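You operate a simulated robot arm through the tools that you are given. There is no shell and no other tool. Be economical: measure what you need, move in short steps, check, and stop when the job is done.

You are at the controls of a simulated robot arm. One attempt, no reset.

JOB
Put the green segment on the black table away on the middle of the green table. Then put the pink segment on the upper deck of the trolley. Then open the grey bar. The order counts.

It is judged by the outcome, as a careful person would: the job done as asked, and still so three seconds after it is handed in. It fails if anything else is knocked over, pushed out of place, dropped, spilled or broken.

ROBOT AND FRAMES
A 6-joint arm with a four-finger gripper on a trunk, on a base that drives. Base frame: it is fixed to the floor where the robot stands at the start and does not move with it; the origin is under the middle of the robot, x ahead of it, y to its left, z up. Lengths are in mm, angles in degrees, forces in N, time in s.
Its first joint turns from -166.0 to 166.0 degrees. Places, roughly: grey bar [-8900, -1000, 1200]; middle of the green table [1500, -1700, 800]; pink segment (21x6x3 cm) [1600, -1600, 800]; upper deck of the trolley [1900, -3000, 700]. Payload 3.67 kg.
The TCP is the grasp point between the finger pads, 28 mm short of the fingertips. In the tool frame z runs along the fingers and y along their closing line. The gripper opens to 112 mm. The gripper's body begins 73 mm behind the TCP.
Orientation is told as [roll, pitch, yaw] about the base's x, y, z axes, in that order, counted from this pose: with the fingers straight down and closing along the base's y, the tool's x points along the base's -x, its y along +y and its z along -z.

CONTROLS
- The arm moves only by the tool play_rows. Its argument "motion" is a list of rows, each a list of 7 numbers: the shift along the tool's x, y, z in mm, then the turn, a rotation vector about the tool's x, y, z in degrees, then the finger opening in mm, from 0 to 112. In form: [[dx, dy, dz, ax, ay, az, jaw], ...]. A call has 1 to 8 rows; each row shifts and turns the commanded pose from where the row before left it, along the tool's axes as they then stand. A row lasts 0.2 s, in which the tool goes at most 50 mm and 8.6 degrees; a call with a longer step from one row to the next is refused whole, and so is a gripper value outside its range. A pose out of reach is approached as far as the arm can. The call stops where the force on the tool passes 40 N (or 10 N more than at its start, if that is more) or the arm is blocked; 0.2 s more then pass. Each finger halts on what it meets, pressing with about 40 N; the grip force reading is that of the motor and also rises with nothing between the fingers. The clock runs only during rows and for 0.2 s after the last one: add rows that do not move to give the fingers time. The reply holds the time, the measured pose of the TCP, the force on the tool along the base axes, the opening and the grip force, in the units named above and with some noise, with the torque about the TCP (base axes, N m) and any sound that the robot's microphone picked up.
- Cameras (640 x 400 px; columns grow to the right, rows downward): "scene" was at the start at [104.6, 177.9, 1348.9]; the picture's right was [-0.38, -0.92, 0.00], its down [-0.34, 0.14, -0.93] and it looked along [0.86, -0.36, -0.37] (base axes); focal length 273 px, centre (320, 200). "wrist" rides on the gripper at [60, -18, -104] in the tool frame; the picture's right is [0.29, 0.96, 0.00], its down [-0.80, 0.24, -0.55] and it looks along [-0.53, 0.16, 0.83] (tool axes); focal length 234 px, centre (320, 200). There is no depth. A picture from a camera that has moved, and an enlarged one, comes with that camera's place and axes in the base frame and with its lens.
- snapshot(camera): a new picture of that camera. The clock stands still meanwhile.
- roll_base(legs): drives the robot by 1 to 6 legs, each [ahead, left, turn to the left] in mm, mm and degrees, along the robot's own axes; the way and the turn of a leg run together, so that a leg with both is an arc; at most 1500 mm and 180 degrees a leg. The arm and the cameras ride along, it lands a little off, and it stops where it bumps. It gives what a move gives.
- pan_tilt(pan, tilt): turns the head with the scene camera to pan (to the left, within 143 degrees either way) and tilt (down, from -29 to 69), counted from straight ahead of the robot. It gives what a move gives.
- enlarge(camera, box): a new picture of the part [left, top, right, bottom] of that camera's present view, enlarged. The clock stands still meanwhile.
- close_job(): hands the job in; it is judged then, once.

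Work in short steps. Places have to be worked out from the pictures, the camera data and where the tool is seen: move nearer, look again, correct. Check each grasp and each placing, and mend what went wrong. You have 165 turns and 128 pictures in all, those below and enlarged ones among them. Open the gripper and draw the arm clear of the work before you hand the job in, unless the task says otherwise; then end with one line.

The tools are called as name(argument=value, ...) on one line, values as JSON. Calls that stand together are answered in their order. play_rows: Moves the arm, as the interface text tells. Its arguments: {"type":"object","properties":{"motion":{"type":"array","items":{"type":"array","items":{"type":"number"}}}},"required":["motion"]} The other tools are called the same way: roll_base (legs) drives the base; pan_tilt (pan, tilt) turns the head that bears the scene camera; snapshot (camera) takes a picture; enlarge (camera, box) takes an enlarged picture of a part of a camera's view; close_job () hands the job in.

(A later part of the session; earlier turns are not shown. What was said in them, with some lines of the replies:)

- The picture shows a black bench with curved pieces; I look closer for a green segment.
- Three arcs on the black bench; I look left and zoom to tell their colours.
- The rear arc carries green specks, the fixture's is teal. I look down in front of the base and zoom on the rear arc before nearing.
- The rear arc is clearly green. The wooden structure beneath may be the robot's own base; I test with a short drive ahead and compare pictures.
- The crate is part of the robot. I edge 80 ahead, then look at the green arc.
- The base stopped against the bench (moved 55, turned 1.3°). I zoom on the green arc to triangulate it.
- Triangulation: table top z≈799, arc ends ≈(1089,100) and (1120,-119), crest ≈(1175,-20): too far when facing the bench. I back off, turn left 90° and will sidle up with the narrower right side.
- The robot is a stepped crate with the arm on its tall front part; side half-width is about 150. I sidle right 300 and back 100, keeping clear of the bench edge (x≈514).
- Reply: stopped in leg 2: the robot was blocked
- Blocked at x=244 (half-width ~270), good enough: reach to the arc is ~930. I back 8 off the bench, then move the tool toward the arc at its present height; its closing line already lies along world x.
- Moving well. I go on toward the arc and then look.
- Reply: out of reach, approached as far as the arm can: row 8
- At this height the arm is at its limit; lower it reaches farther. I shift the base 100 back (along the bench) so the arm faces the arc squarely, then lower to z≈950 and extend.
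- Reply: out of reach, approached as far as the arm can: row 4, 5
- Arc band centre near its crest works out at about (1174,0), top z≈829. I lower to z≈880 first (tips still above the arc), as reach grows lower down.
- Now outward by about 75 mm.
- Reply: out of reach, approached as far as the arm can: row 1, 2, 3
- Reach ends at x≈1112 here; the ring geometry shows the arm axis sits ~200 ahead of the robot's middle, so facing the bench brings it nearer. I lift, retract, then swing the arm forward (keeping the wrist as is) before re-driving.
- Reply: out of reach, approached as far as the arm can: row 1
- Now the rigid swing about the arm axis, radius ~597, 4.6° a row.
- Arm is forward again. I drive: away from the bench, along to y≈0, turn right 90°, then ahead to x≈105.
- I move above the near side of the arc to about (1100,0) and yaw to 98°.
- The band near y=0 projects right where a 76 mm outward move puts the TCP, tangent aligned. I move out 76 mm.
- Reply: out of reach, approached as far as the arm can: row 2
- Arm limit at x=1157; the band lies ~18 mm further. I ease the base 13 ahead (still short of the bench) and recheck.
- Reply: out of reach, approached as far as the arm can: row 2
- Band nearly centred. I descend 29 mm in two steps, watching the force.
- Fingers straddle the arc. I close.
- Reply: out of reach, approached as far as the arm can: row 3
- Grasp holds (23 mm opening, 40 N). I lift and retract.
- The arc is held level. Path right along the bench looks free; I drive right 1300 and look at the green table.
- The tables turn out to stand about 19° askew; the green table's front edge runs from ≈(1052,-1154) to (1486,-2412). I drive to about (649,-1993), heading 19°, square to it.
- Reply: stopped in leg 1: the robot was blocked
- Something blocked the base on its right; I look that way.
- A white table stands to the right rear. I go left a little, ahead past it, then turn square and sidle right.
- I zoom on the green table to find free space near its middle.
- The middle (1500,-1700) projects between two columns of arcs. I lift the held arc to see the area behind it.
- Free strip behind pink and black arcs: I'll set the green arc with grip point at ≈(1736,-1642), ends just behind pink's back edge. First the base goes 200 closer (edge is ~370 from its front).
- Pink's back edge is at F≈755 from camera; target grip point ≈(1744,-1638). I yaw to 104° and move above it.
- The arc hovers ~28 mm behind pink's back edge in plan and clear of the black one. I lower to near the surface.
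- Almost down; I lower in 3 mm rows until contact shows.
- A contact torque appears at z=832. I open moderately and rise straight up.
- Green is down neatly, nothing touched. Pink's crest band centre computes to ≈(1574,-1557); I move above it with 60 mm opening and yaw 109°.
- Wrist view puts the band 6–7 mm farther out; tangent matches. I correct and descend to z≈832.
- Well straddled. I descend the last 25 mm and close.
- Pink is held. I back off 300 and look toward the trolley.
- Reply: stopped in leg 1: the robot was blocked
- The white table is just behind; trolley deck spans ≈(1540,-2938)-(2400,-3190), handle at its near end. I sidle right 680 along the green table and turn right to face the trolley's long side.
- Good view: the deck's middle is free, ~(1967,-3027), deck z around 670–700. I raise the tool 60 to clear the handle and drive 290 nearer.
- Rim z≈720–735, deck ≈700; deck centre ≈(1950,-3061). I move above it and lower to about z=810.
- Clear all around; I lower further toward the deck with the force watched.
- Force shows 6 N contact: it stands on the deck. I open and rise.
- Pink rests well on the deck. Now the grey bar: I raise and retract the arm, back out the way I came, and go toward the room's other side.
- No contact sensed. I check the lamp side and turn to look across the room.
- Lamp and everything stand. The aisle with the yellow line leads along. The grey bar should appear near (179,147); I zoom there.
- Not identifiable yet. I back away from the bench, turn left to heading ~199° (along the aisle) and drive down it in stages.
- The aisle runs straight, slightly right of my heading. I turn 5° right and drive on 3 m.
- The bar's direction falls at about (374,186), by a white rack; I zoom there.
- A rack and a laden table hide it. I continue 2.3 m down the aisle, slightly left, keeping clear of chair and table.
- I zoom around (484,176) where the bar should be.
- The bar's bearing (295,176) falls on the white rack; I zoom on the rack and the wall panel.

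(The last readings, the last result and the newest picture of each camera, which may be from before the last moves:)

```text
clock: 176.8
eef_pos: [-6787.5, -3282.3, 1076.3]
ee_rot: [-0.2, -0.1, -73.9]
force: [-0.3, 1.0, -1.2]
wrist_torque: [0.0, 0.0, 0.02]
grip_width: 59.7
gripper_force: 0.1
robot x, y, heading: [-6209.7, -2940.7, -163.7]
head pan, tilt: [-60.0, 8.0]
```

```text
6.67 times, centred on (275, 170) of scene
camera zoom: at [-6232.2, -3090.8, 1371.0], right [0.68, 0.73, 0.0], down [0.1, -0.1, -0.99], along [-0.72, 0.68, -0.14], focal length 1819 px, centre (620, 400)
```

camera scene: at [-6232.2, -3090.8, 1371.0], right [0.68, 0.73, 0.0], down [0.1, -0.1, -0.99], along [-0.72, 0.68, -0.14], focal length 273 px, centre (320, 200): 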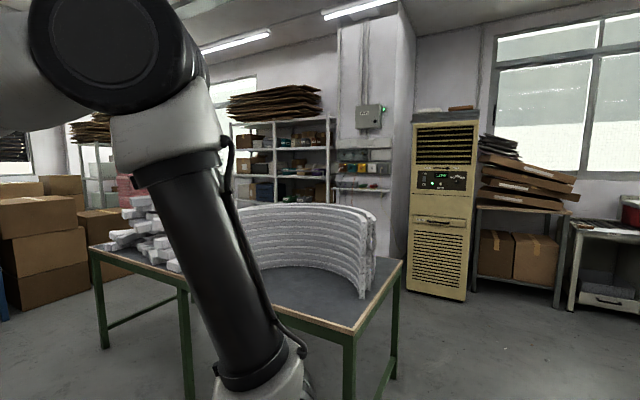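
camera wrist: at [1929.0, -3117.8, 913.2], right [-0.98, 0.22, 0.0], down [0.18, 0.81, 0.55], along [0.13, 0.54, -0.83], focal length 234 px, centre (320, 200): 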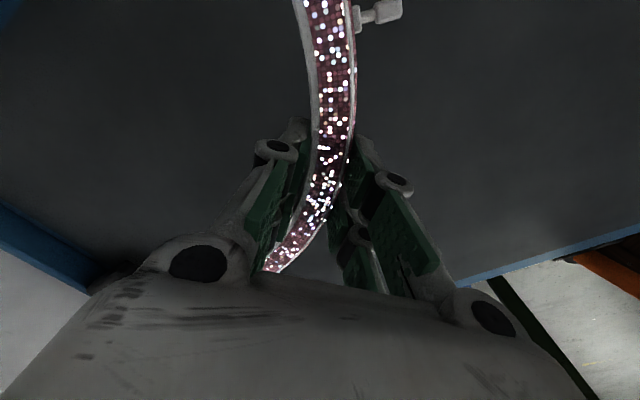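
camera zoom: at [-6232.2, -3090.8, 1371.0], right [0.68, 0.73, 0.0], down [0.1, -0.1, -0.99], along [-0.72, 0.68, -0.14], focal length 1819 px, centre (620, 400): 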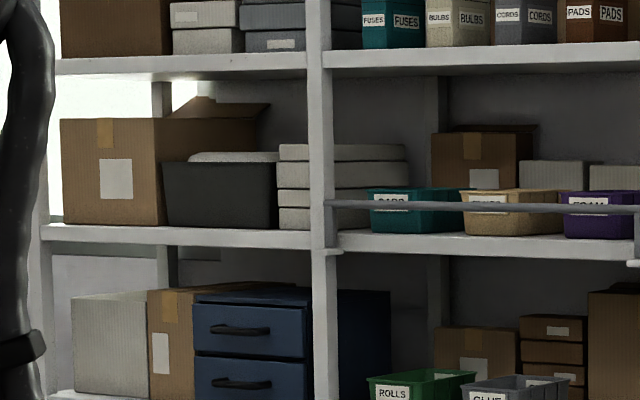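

Found it: a grey retaining bar across the rack's middle shelf, right bay. I retract the arm a little, back up 200, turn right to face the rack wall (heading ~109°) and look before advancing.

play_rows(motion=[[0, 40, -20, 0, 0, 0, 60], [0, 40, -20, 0, 0, 0, 60]])

roll_base(legs=[[-200, 0, 0], [0, 0, -87.5]])

pan_tilt(pan=-5, tilt=25)

snapshot(camera="scene")

```text
clock: 177.4
eef_pos: [-6713.5, -3262.1, 1120.4]
ee_rot: [-0.2, 0.0, -73.9]
force: [-0.5, -0.5, 1.0]
wrist_torque: [0.03, -0.05, 0.0]
grip_width: 60.1
gripper_force: 0.0
robot x, y, heading: [-6206.9, -2939.1, -163.2]
head pan, tilt: [-60.0, 8.0]
```

```text
clock: 182.8
eef_pos: [-6346.4, -2384.0, 1120.1]
ee_rot: [-0.2, -0.1, -162.4]
force: [-0.4, -0.2, -0.1]
wrist_torque: [0.01, -0.02, 0.0]
grip_width: 59.8
gripper_force: 0.0
robot x, y, heading: [-6012.0, -2882.2, 108.1]
head pan, tilt: [-60.0, 8.0]
```

```text
clock: 184.0
eef_pos: [-6345.1, -2383.4, 1119.7]
ee_rot: [-0.2, -0.1, -162.5]
force: [0.3, 0.1, 0.3]
wrist_torque: [0.0, 0.01, 0.0]
grip_width: 60.0
gripper_force: 0.1
robot x, y, heading: [-6014.1, -2885.8, 108.3]
head pan, tilt: [-5.0, 25.0]
```

```text
57 pictures are left
camera scene: at [-6246.0, -2842.9, 1343.4], right [0.97, 0.23, 0.0], down [0.1, -0.41, -0.91], along [-0.2, 0.88, -0.42], focal length 273 px, centre (320, 200)
```

scene: 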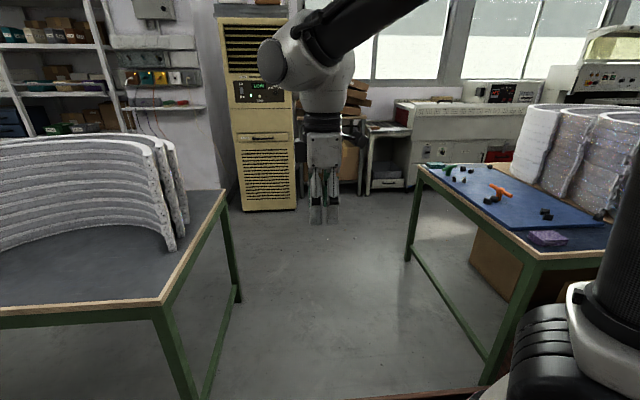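

The passage between the tables is ~1 m wide and I am central. I drive ahead 1900 and then look left at the rack.

roll_base(legs=[[1000, 0, 0], [880, 0, 0]])

pan_tilt(pan=55, tilt=15)

snapshot(camera="scene")

```text
clock: 193.6
eef_pos: [-6910.7, -558.9, 1120.7]
ee_rot: [-0.1, -0.1, -163.2]
force: [0.4, -0.1, -1.2]
wrist_torque: [0.0, -0.03, 0.02]
grip_width: 59.8
gripper_force: 0.0
robot x, y, heading: [-6584.9, -1063.9, 107.5]
head pan, tilt: [-5.0, 25.0]
```

```text
clock: 194.9
eef_pos: [-6911.3, -560.3, 1120.3]
ee_rot: [-0.3, -0.1, -163.2]
force: [-0.6, -0.6, -0.5]
wrist_torque: [0.0, 0.01, 0.0]
grip_width: 59.9
gripper_force: 0.0
robot x, y, heading: [-6587.9, -1062.3, 107.5]
head pan, tilt: [55.0, 15.0]
```

```text
56 pictures are left
camera scene: at [-6885.9, -1081.4, 1359.6], right [0.3, 0.95, 0.0], down [0.25, -0.08, -0.97], along [-0.92, 0.29, -0.26], focal length 273 px, centre (320, 200)
```

scene: 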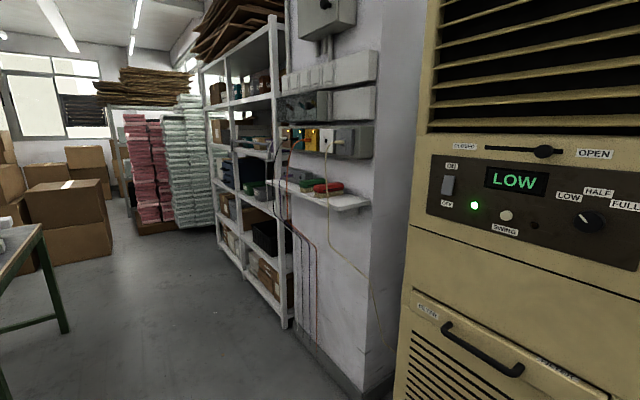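

The rack's front is at about e2=2050 (room axes), right bay ~2.1 m to my left. I advance 60, square up, and sidle left 1000, then 800.

roll_base(legs=[[60, 0, 1.5], [0, 1000, 0], [0, 700, 0]])

pan_tilt(pan=20, tilt=15)

snapshot(camera="scene")

```text
clock: 204.0
eef_pos: [-8531.0, -1046.1, 1119.8]
ee_rot: [-0.3, -0.1, -162.1]
force: [0.5, -0.8, -0.8]
wrist_torque: [-0.01, 0.0, -0.02]
grip_width: 59.8
gripper_force: 0.0
robot x, y, heading: [-8196.4, -1544.8, 108.6]
head pan, tilt: [55.0, 15.0]
```

```text
clock: 205.0
eef_pos: [-8531.9, -1046.4, 1119.3]
ee_rot: [-0.1, -0.1, -162.1]
force: [0.4, -0.2, 0.2]
wrist_torque: [0.01, 0.01, -0.01]
grip_width: 59.8
gripper_force: 0.1
robot x, y, heading: [-8199.5, -1543.0, 108.4]
head pan, tilt: [20.0, 15.0]
```

```text
55 pictures are left
camera scene: at [-8466.0, -1521.1, 1359.6], right [0.78, 0.62, 0.0], down [0.16, -0.2, -0.97], along [-0.6, 0.76, -0.26], focal length 273 px, centre (320, 200)
```

scene: 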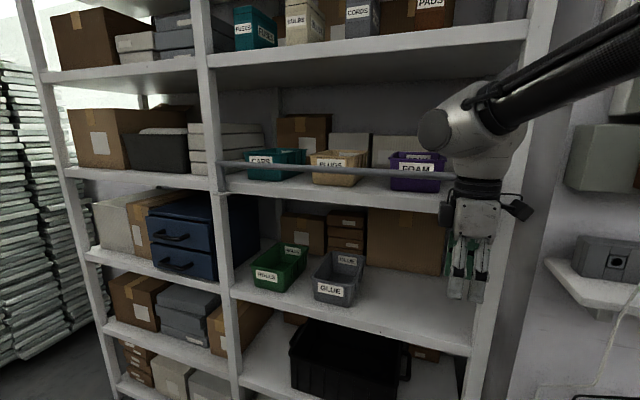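

The bar is in plain view. I zoom on its ends to find hinge and latch.

enlarge(camera="scene", box=[200, 120, 340, 220])

enlarge(camera="scene", box=[380, 120, 540, 230])

snapshot(camera="wrist")

```text
4.00 times, centred on (270, 170) of scene
camera zoom: at [-8466.0, -1521.1, 1359.6], right [0.78, 0.62, 0.0], down [0.16, -0.2, -0.97], along [-0.6, 0.76, -0.26], focal length 1091 px, centre (520, 320)
```

zoom: 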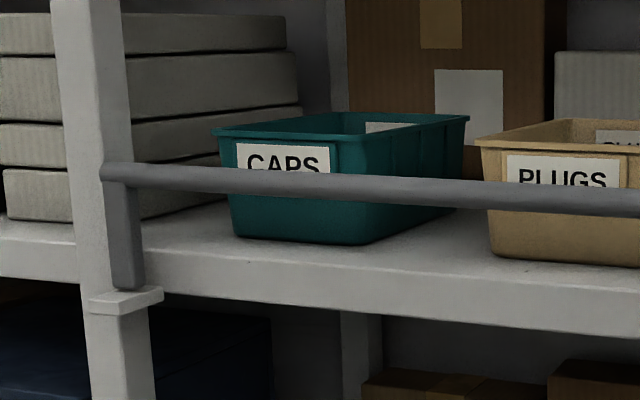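

```text
3.64 times, centred on (460, 175) of scene
camera zoom: at [-8466.0, -1521.1, 1359.6], right [0.78, 0.62, 0.0], down [0.16, -0.2, -0.97], along [-0.6, 0.76, -0.26], focal length 992 px, centre (-189, 291)
```

zoom: 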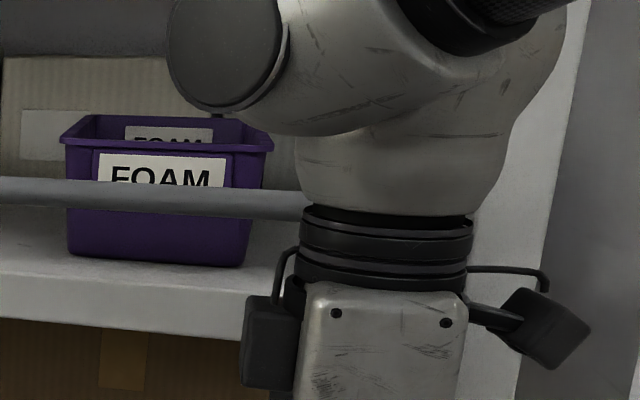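

```text
52 pictures are left
camera wrist: at [-8480.4, -1012.7, 1224.6], right [0.57, -0.82, 0.0], down [-0.68, -0.47, 0.55], along [-0.46, -0.31, -0.83], focal length 234 px, centre (320, 200)
```

wrist: 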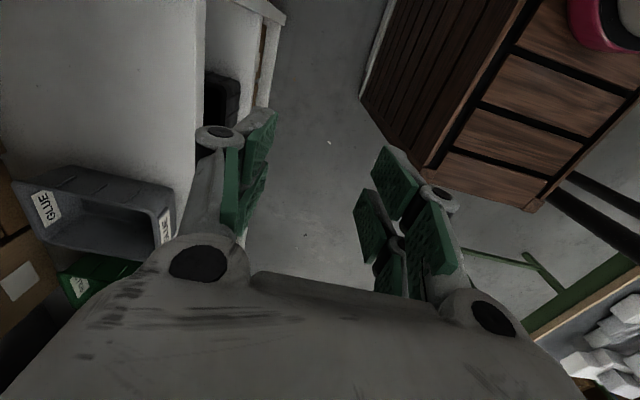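

It is a U-shaped bail: a bar on two short arms that stand on brackets at the shelf edge (bar z≈1258, bracket z≈1175). I sidle left 350 to centre on it and study its left arm from close.

roll_base(legs=[[0, 350, 0]])

pan_tilt(pan=5, tilt=20)

snapshot(camera="scene")

enlarge(camera="scene", box=[160, 110, 320, 210])

```text
clock: 207.3
eef_pos: [-8871.1, -1159.9, 1121.3]
ee_rot: [-0.2, -0.1, -162.1]
force: [0.9, -0.7, 0.7]
wrist_torque: [-0.01, 0.04, -0.01]
grip_width: 59.8
gripper_force: 0.1
robot x, y, heading: [-8535.2, -1654.6, 108.5]
head pan, tilt: [20.0, 15.0]
```

```text
clock: 208.1
eef_pos: [-8872.6, -1160.6, 1120.4]
ee_rot: [-0.2, 0.0, -162.0]
force: [0.4, -0.4, -0.1]
wrist_torque: [-0.01, -0.02, 0.0]
grip_width: 59.9
gripper_force: 0.0
robot x, y, heading: [-8536.9, -1656.2, 108.6]
head pan, tilt: [5.0, 20.0]
```

```text
51 pictures are left
camera scene: at [-8783.6, -1622.6, 1351.5], right [0.92, 0.4, 0.0], down [0.14, -0.31, -0.94], along [-0.38, 0.86, -0.34], focal length 273 px, centre (320, 200)
```

scene: 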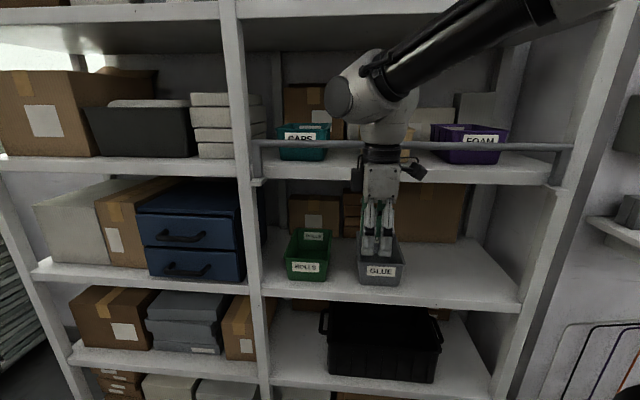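

```text
4.00 times, centred on (240, 160) of scene
camera zoom: at [-8783.6, -1622.6, 1351.5], right [0.92, 0.4, 0.0], down [0.14, -0.31, -0.94], along [-0.38, 0.86, -0.34], focal length 1091 px, centre (640, 360)
```

zoom: 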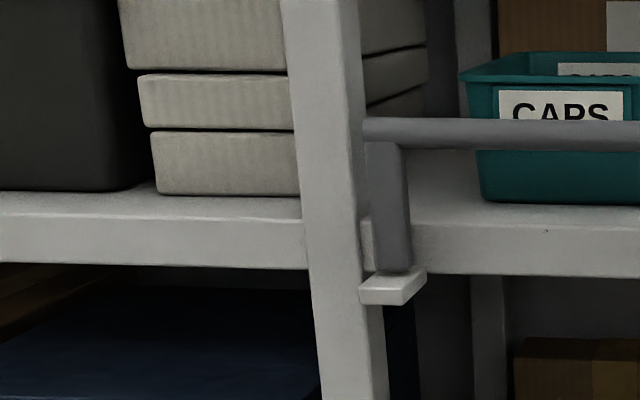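

I zoom on the right arm for comparison.

enlarge(camera="scene", box=[480, 100, 620, 210])

enlarge(camera="scene", box=[235, 120, 295, 200])

```text
3.64 times, centred on (550, 155) of scene
camera zoom: at [-8783.6, -1622.6, 1351.5], right [0.92, 0.4, 0.0], down [0.14, -0.31, -0.94], along [-0.38, 0.86, -0.34], focal length 992 px, centre (-516, 364)
```

zoom: 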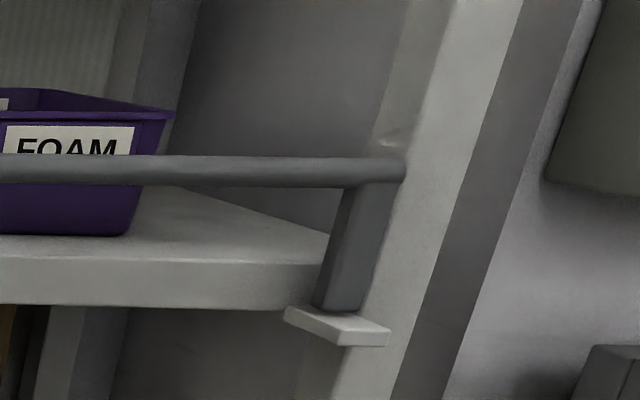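

```text
5.00 times, centred on (265, 160) of scene
camera zoom: at [-8783.6, -1622.6, 1351.5], right [0.92, 0.4, 0.0], down [0.14, -0.31, -0.94], along [-0.38, 0.86, -0.34], focal length 1364 px, centre (595, 400)
```

zoom: 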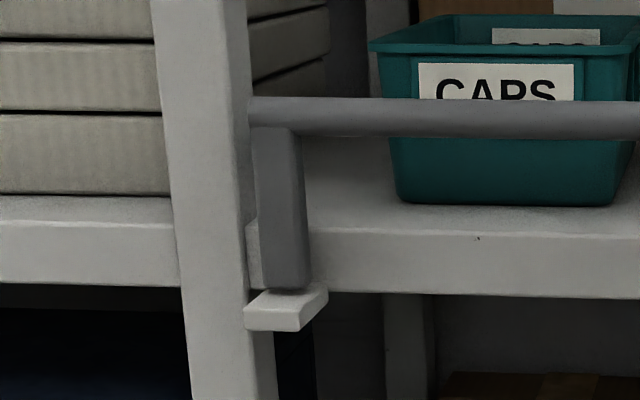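

Triangulated: bar from (-9199,-1080) to (-8523,-863) at z≈1257, bins ~80 mm behind it; my tool x already lies along the bar. The bail evidently tips forward about its feet on the pads. I back the base 100, raise the tool and tilt it 45° toward the rack.

roll_base(legs=[[-100, 0, 0]])

play_rows(motion=[[0, 0, -45, 0, 0, 0, 60], [0, 0, -45, 0, 0, 0, 60], [0, 0, -45, 0, 0, 0, 60], [0, 0, -45, 0, 0, 0, 60]])

play_rows(motion=[[0, 0, 0, 7.5, 0, 0, 60], [0, 0, 0, 7.5, 0, 0, 60], [0, 0, 0, 7.5, 0, 0, 60], [0, 0, 0, 7.5, 0, 0, 60], [0, 0, 0, 7.5, 0, 0, 60], [0, 0, 0, 7.5, 0, 0, 60], [0, 0, 0, 0, 0, 0, 60]])

snapshot(camera="scene")

snapshot(camera="wrist")

```text
clock: 209.2
eef_pos: [-8839.8, -1224.1, 1119.8]
ee_rot: [-0.2, -0.1, -163.2]
force: [0.1, -0.1, -0.2]
wrist_torque: [-0.05, 0.01, 0.0]
grip_width: 59.9
gripper_force: 0.2
robot x, y, heading: [-8515.6, -1728.5, 107.3]
head pan, tilt: [5.0, 20.0]
```

```text
clock: 210.2
eef_pos: [-8843.3, -1228.8, 1298.2]
ee_rot: [-0.3, -0.1, -163.3]
force: [-0.5, 0.8, 0.1]
wrist_torque: [-0.04, -0.01, -0.01]
grip_width: 60.1
gripper_force: 0.1
robot x, y, heading: [-8511.8, -1732.0, 107.2]
head pan, tilt: [5.0, 20.0]
```

```text
clock: 211.8
eef_pos: [-8841.0, -1226.5, 1299.3]
ee_rot: [-45.3, -0.1, -163.3]
force: [0.0, 0.4, 0.3]
wrist_torque: [-0.01, -0.04, 0.02]
grip_width: 59.9
gripper_force: 0.0
robot x, y, heading: [-8515.1, -1730.7, 107.2]
head pan, tilt: [5.0, 20.0]
```

```text
47 pictures are left
camera scene: at [-8763.0, -1689.3, 1351.5], right [0.93, 0.38, 0.0], down [0.13, -0.32, -0.94], along [-0.36, 0.87, -0.34], focal length 273 px, centre (320, 200)
```

scene: 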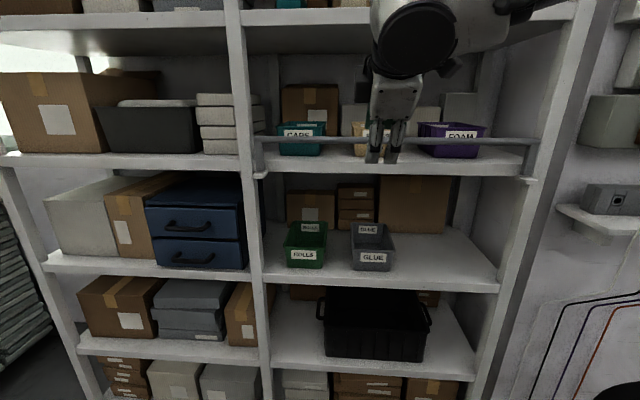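

```text
46 pictures are left
camera wrist: at [-8766.2, -1269.6, 1386.5], right [0.47, -0.56, -0.68], down [-0.6, -0.77, 0.22], along [-0.65, 0.31, -0.7], focal length 234 px, centre (320, 200)
```

wrist: 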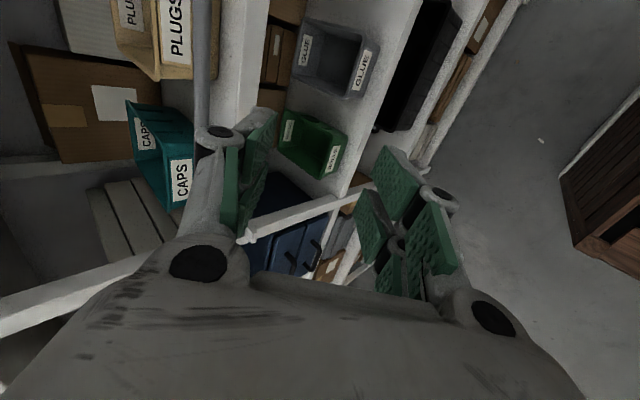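

Tilt set (45°). I move to a waypoint 80 mm short of the bar along the finger direction.

play_rows(motion=[[0, -36.8, 31.5, 0, 0, 0, 60], [0, -36.8, 31.5, 0, 0, 0, 60], [0, -36.8, 31.5, 0, 0, 0, 60], [0, -36.8, 31.5, 0, 0, 0, 60], [0, 0, 0, 0, 0, 0, 60]])

snapshot(camera="wrist")

enlarge(camera="scene", box=[300, 60, 480, 200])

```text
clock: 213.0
eef_pos: [-8897.0, -1041.5, 1317.4]
ee_rot: [-45.2, -0.1, -163.3]
force: [-0.8, -0.5, -0.2]
wrist_torque: [-0.01, 0.01, 0.0]
grip_width: 59.8
gripper_force: 0.1
robot x, y, heading: [-8516.5, -1733.9, 107.3]
head pan, tilt: [5.0, 20.0]
```

```text
45 pictures are left
camera wrist: at [-8821.9, -1083.8, 1403.5], right [0.47, -0.56, -0.68], down [-0.6, -0.77, 0.22], along [-0.65, 0.31, -0.7], focal length 234 px, centre (320, 200)
```

wrist: 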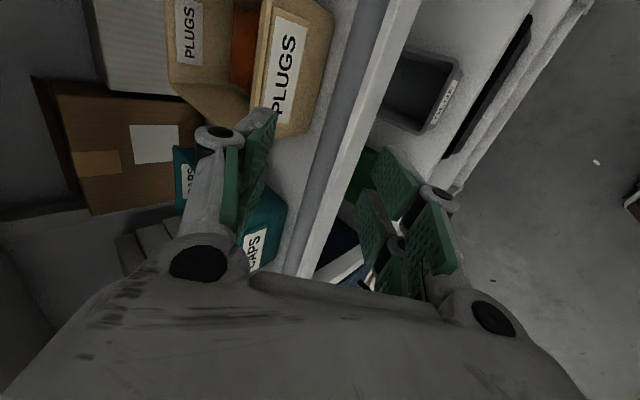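

```text
2.86 times, centred on (390, 130) of scene
camera zoom: at [-8763.0, -1689.4, 1351.5], right [0.93, 0.38, 0.0], down [0.13, -0.32, -0.94], along [-0.36, 0.87, -0.34], focal length 780 px, centre (120, 400)
```

zoom: 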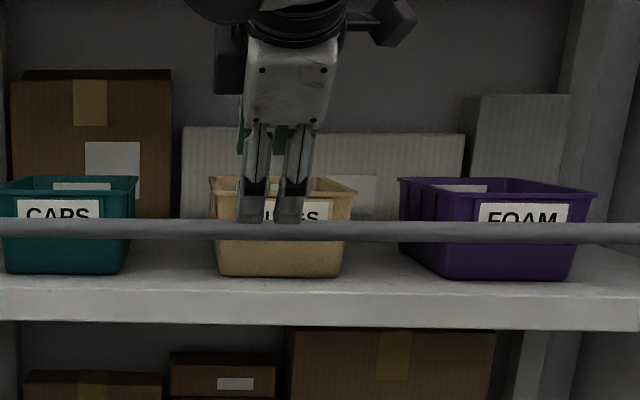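

Triangulation and wrist view agree within a few mm. I slide 90 mm right to the gap between PLUGS and FOAM, then approach with opening 50, staying shallow.

play_rows(motion=[[45, 0, 0, 0, 0, 0, 50], [45, 2, 0, 0, 0, 0, 50], [0, 1, 20, 0, 0, 0, 50], [0, 1, 20, 0, 0, 0, 50], [0, 0, 0, 0, 0, 0, 50]])

snapshot(camera="wrist")

enlarge(camera="scene", box=[320, 80, 500, 200])

```text
clock: 214.2
eef_pos: [-8817.6, -990.7, 1284.9]
ee_rot: [-45.3, -0.1, -163.2]
force: [0.1, -0.7, 0.2]
wrist_torque: [0.05, 0.0, -0.03]
grip_width: 49.8
gripper_force: 0.0
robot x, y, heading: [-8516.8, -1727.2, 107.5]
head pan, tilt: [5.0, 20.0]
```

```text
43 pictures are left
camera wrist: at [-8742.0, -1033.1, 1371.3], right [0.47, -0.56, -0.68], down [-0.6, -0.77, 0.22], along [-0.65, 0.31, -0.7], focal length 234 px, centre (320, 200)
```

wrist: 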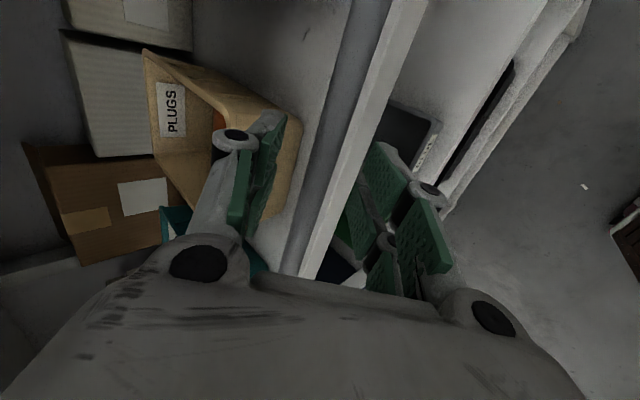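

```text
3.33 times, centred on (410, 140) of scene
camera zoom: at [-8763.0, -1689.3, 1351.5], right [0.93, 0.38, 0.0], down [0.13, -0.32, -0.94], along [-0.36, 0.87, -0.34], focal length 910 px, centre (20, 400)
```

zoom: 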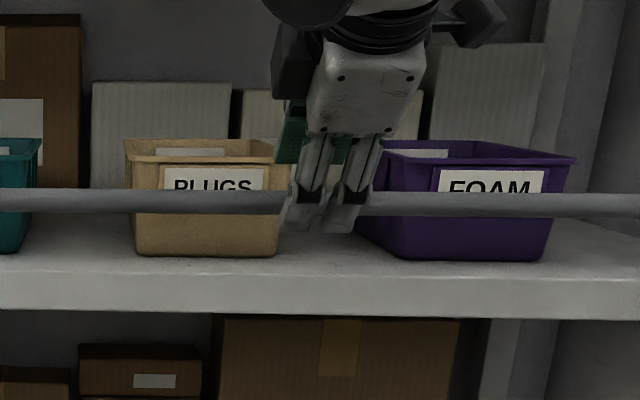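

Bar is centred between the pads in both estimates. I advance 31 mm and close.

play_rows(motion=[[0, -1, 16, 0, 0, 0, 50], [0, -1, 15, 0, 0, 0, 50], [0, 0, 0, 0, 0, 0, 50]])

play_rows(motion=[[0, 0, 0, 0, 0, 0, 25], [0, 0, 0, 0, 0, 0, 0], [0, 0, 0, 0, 0, 0, 0]])

snapshot(camera="wrist")

enlarge(camera="scene", box=[320, 80, 500, 200])

```text
clock: 215.0
eef_pos: [-8824.7, -968.0, 1264.2]
ee_rot: [-45.2, -0.1, -163.3]
force: [-0.4, -0.1, -0.1]
wrist_torque: [-0.02, 0.02, 0.0]
grip_width: 49.8
gripper_force: 0.1
robot x, y, heading: [-8514.5, -1730.3, 107.4]
head pan, tilt: [5.0, 20.0]
```

```text
clock: 215.9
eef_pos: [-8823.8, -969.0, 1260.6]
ee_rot: [-44.9, 0.2, -163.2]
force: [2.1, -10.9, -0.6]
wrist_torque: [0.32, -1.06, 1.41]
grip_width: 16.8
gripper_force: 45.2
robot x, y, heading: [-8517.3, -1727.4, 107.2]
head pan, tilt: [5.0, 20.0]
stopped in row 3: the force on the tool passed its limit at 41 N (the readings are from after the stop); the commanded pose is now the measured one
```

```text
41 pictures are left
camera wrist: at [-8749.3, -1011.8, 1348.1], right [0.47, -0.57, -0.67], down [-0.6, -0.77, 0.22], along [-0.64, 0.3, -0.7], focal length 234 px, centre (320, 200)
```

wrist: 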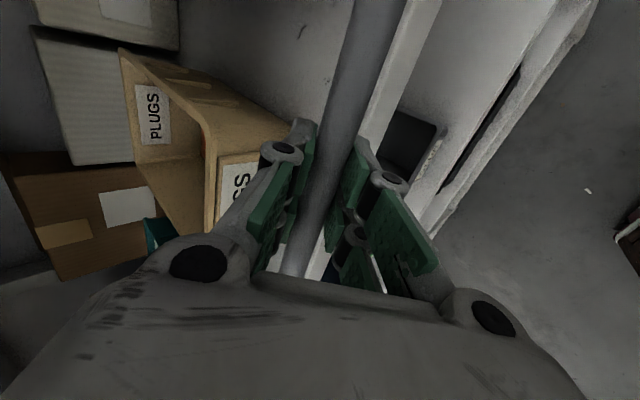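

```text
3.33 times, centred on (410, 140) of scene
camera zoom: at [-8763.0, -1689.9, 1351.5], right [0.93, 0.38, 0.0], down [0.13, -0.32, -0.94], along [-0.36, 0.87, -0.34], focal length 910 px, centre (20, 400)
```

zoom: 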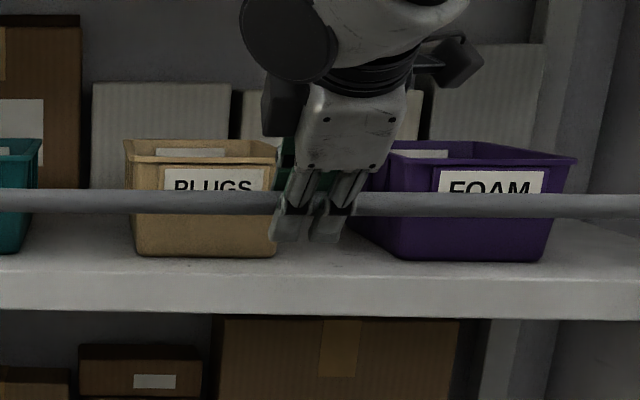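

The bar is gripped (16.8 mm). I pull gently outward ~14 mm along the expected arc and check forces.

play_rows(motion=[[0, 5, -4.7, 0, 0, 0, 0], [0, 5.5, -4.5, 0, 0, 0, 0], [0, 0, 0, 0, 0, 0, 0]])

enlarge(camera="scene", box=[235, 100, 555, 200])

```text
clock: 216.7
eef_pos: [-8820.9, -981.6, 1261.1]
ee_rot: [-44.9, 0.1, -163.2]
force: [2.0, 3.9, 6.5]
wrist_torque: [0.89, -1.82, 0.67]
grip_width: 17.1
gripper_force: 44.6
robot x, y, heading: [-8514.4, -1728.9, 107.5]
head pan, tilt: [5.0, 20.0]
```

```text
2.00 times, centred on (395, 150) of scene
camera zoom: at [-8762.9, -1689.4, 1351.5], right [0.93, 0.38, 0.0], down [0.13, -0.32, -0.94], along [-0.36, 0.87, -0.34], focal length 546 px, centre (170, 300)
```

zoom: 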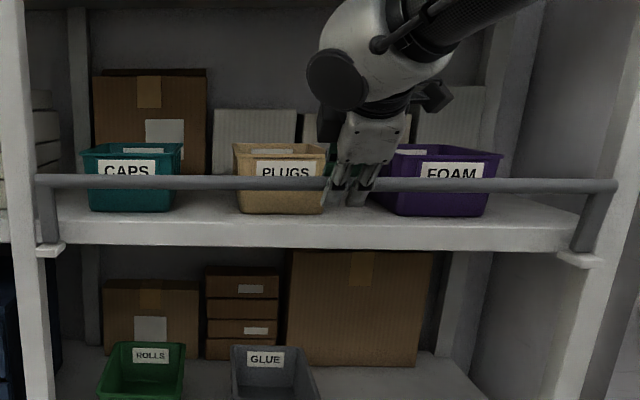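

It yields with a few N and swings out about its feet. I continue along the arc to about 40°.

play_rows(motion=[[0, 7.25, -4.6, 0, 0, 0, 0], [0, 7.7, -3.8, 0, 0, 0, 0], [0, 8.05, -3, 0, 0, 0, 0], [0, 8.3, -2.1, 0, 0, 0, 0], [0, 8.5, -1.3, 0, 0, 0, 0]])

enlarge(camera="scene", box=[235, 100, 555, 200])

```text
clock: 217.9
eef_pos: [-8808.1, -1018.3, 1240.9]
ee_rot: [-44.6, 0.2, -163.4]
force: [11.4, 9.1, -4.3]
wrist_torque: [0.84, -1.85, 0.69]
grip_width: 17.0
gripper_force: 45.3
robot x, y, heading: [-8511.8, -1725.8, 107.3]
head pan, tilt: [5.0, 20.0]
```

```text
2.00 times, centred on (395, 150) of scene
camera zoom: at [-8762.5, -1688.8, 1351.6], right [0.93, 0.38, 0.0], down [0.13, -0.32, -0.94], along [-0.36, 0.87, -0.34], focal length 546 px, centre (170, 300)
```

zoom: 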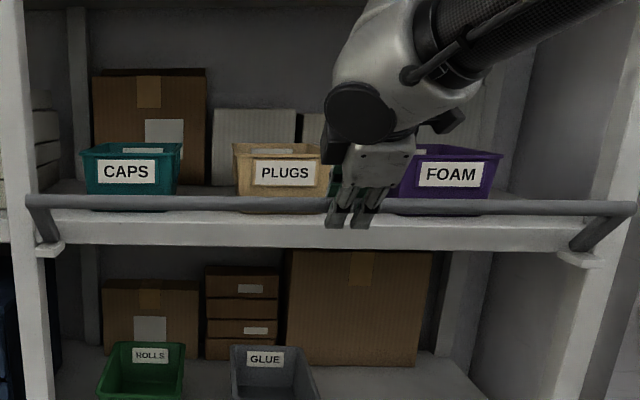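

The bail swings open properly. I continue down the arc to ~70°.

play_rows(motion=[[0, 8.6, -0.4, 0, 0, 0, 0], [0, 8.6, 0.5, 0, 0, 0, 0], [0, 8.5, 1.4, 0, 0, 0, 0], [0, 8.3, 2.3, 0, 0, 0, 0], [0, 8, 3.2, 0, 0, 0, 0]])

enlarge(camera="scene", box=[235, 100, 555, 200])

```text
clock: 219.1
eef_pos: [-8802.5, -1042.6, 1208.1]
ee_rot: [-44.8, 0.1, -163.2]
force: [3.7, 8.4, -1.3]
wrist_torque: [0.76, -1.46, 0.94]
grip_width: 17.2
gripper_force: 45.2
robot x, y, heading: [-8517.2, -1728.8, 107.0]
head pan, tilt: [5.0, 20.0]
```

```text
2.00 times, centred on (395, 150) of scene
camera zoom: at [-8763.1, -1689.0, 1351.5], right [0.93, 0.38, 0.0], down [0.13, -0.32, -0.94], along [-0.36, 0.87, -0.34], focal length 546 px, centre (170, 300)
```

zoom: 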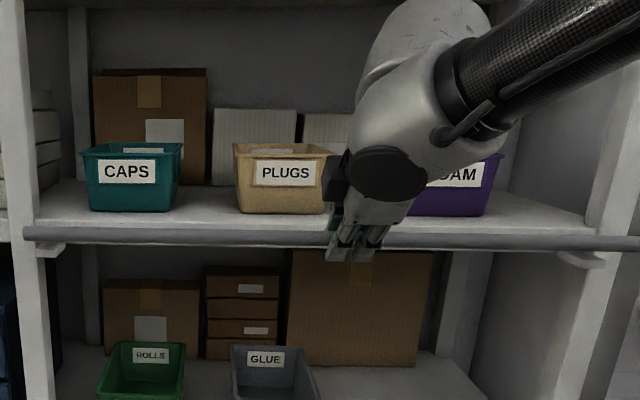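

At about 70° now; on to ~90° or until the stop.

play_rows(motion=[[0, 7.6, 4, 0, 0, 0, 0], [0, 7.2, 4.75, 0, 0, 0, 0], [0, 6.6, 5.5, 0, 0, 0, 0]])

enlarge(camera="scene", box=[235, 100, 555, 200])

```text
clock: 219.9
eef_pos: [-8800.7, -1044.6, 1183.8]
ee_rot: [-45.2, 0.1, -163.3]
force: [-8.2, 21.8, 14.5]
wrist_torque: [0.87, -1.56, 0.88]
grip_width: 17.4
gripper_force: 44.6
robot x, y, heading: [-8516.6, -1729.8, 107.3]
head pan, tilt: [5.0, 20.0]
```

```text
2.00 times, centred on (395, 150) of scene
camera zoom: at [-8763.4, -1688.9, 1351.4], right [0.93, 0.38, 0.0], down [0.13, -0.32, -0.94], along [-0.36, 0.87, -0.34], focal length 546 px, centre (170, 300)
```

zoom: 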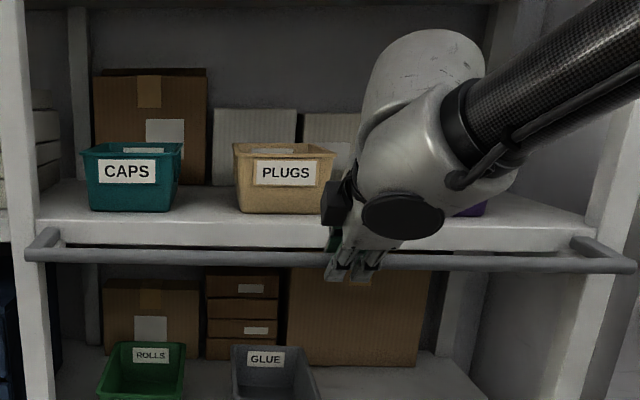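

The arms look horizontal. I try a little further: down with slight inward motion, to feel for the stop.

play_rows(motion=[[0, 0, 5, 0, 0, 0, 0], [0, 2, 5, 0, 0, 0, 0], [0, 0, 0, 0, 0, 0, 0]])

```text
clock: 220.4
eef_pos: [-8800.9, -1044.9, 1182.9]
ee_rot: [-45.5, 0.1, -163.0]
force: [6.1, -20.8, 8.3]
wrist_torque: [0.38, -1.48, 1.08]
grip_width: 17.5
gripper_force: 45.2
robot x, y, heading: [-8512.0, -1731.4, 107.1]
head pan, tilt: [5.0, 20.0]
stopped in row 2: the force on the tool passed its limit at 42 N (the readings are from after the stop); the commanded pose is now the measured one
```

It's at its stop, arms horizontal on the pads. I open the fingers and withdraw along the finger axis.

play_rows(motion=[[0, 0, 0, 0, 0, 0, 30], [0, 0, 0, 0, 0, 0, 50], [0, 0, 0, 0, 0, 0, 50]])

play_rows(motion=[[0, 0, -20, 0, 0, 0, 50], [0, 0, -30, 0, 0, 0, 50], [0, 20, -40, 0, 0, 0, 50], [0, 20, -40, 0, 0, 0, 50], [0, 20, -40, 0, 0, 0, 50]])

enlarge(camera="scene", box=[200, 60, 580, 260])

```text
clock: 221.2
eef_pos: [-8802.2, -1042.6, 1181.2]
ee_rot: [-45.3, 0.0, -163.2]
force: [-0.6, -0.4, 0.4]
wrist_torque: [0.01, -0.02, 0.0]
grip_width: 49.8
gripper_force: 0.1
robot x, y, heading: [-8515.5, -1729.6, 107.2]
head pan, tilt: [5.0, 20.0]
```

```text
clock: 222.4
eef_pos: [-8753.7, -1198.1, 1260.2]
ee_rot: [-45.2, 0.0, -163.1]
force: [0.0, -0.6, 0.4]
wrist_torque: [0.0, 0.01, -0.03]
grip_width: 50.1
gripper_force: 0.0
robot x, y, heading: [-8515.7, -1730.7, 107.4]
head pan, tilt: [5.0, 20.0]
```

```text
1.68 times, centred on (390, 160) of scene
camera zoom: at [-8763.4, -1689.3, 1351.4], right [0.93, 0.38, 0.0], down [0.13, -0.32, -0.94], along [-0.36, 0.87, -0.34], focal length 460 px, centre (202, 267)
```

zoom: 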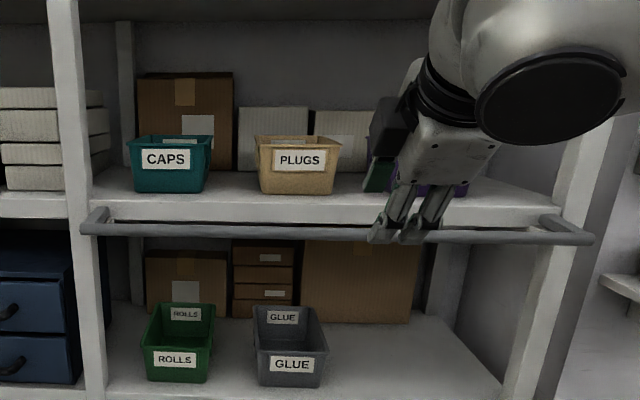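

The bail rests open and horizontal. I draw the arm back further, open the gripper, and take a last look.

play_rows(motion=[[-30, 20, -30, 0, 0, 0, 80], [-30, 20, -30, 0, 0, 0, 112], [-30, 15, -30, 0, 0, 0, 112], [0, 0, 0, 0, 0, 0, 112]])

snapshot(camera="scene")

```text
clock: 223.4
eef_pos: [-8807.6, -1322.8, 1284.9]
ee_rot: [-45.3, -0.1, -163.3]
force: [0.3, -0.2, 0.9]
wrist_torque: [-0.01, -0.01, 0.01]
grip_width: 111.8
gripper_force: 0.0
robot x, y, heading: [-8520.5, -1731.5, 107.1]
head pan, tilt: [5.0, 20.0]
```

```text
34 pictures are left
camera scene: at [-8763.0, -1689.3, 1351.5], right [0.93, 0.38, 0.0], down [0.13, -0.32, -0.94], along [-0.36, 0.87, -0.34], focal length 273 px, centre (320, 200)
```

scene: 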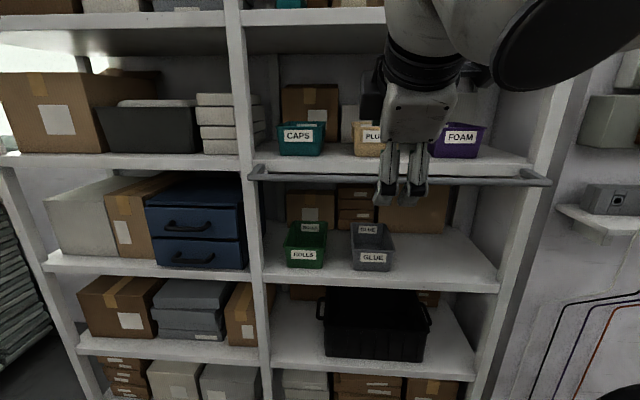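

Everything on the rack stands as before, the bar is open, and the gripper is empty and clear. I hand the job in.

close_job()

```text
The job is handed in.
```

All three steps were done in order: the green segment is on the green table, the pink segment is in the middle of the trolley's upper deck, and the grey bar is swung down to its stop; the green one lies about 15 cm behind the table's exact centre, because other segments took up that spot.
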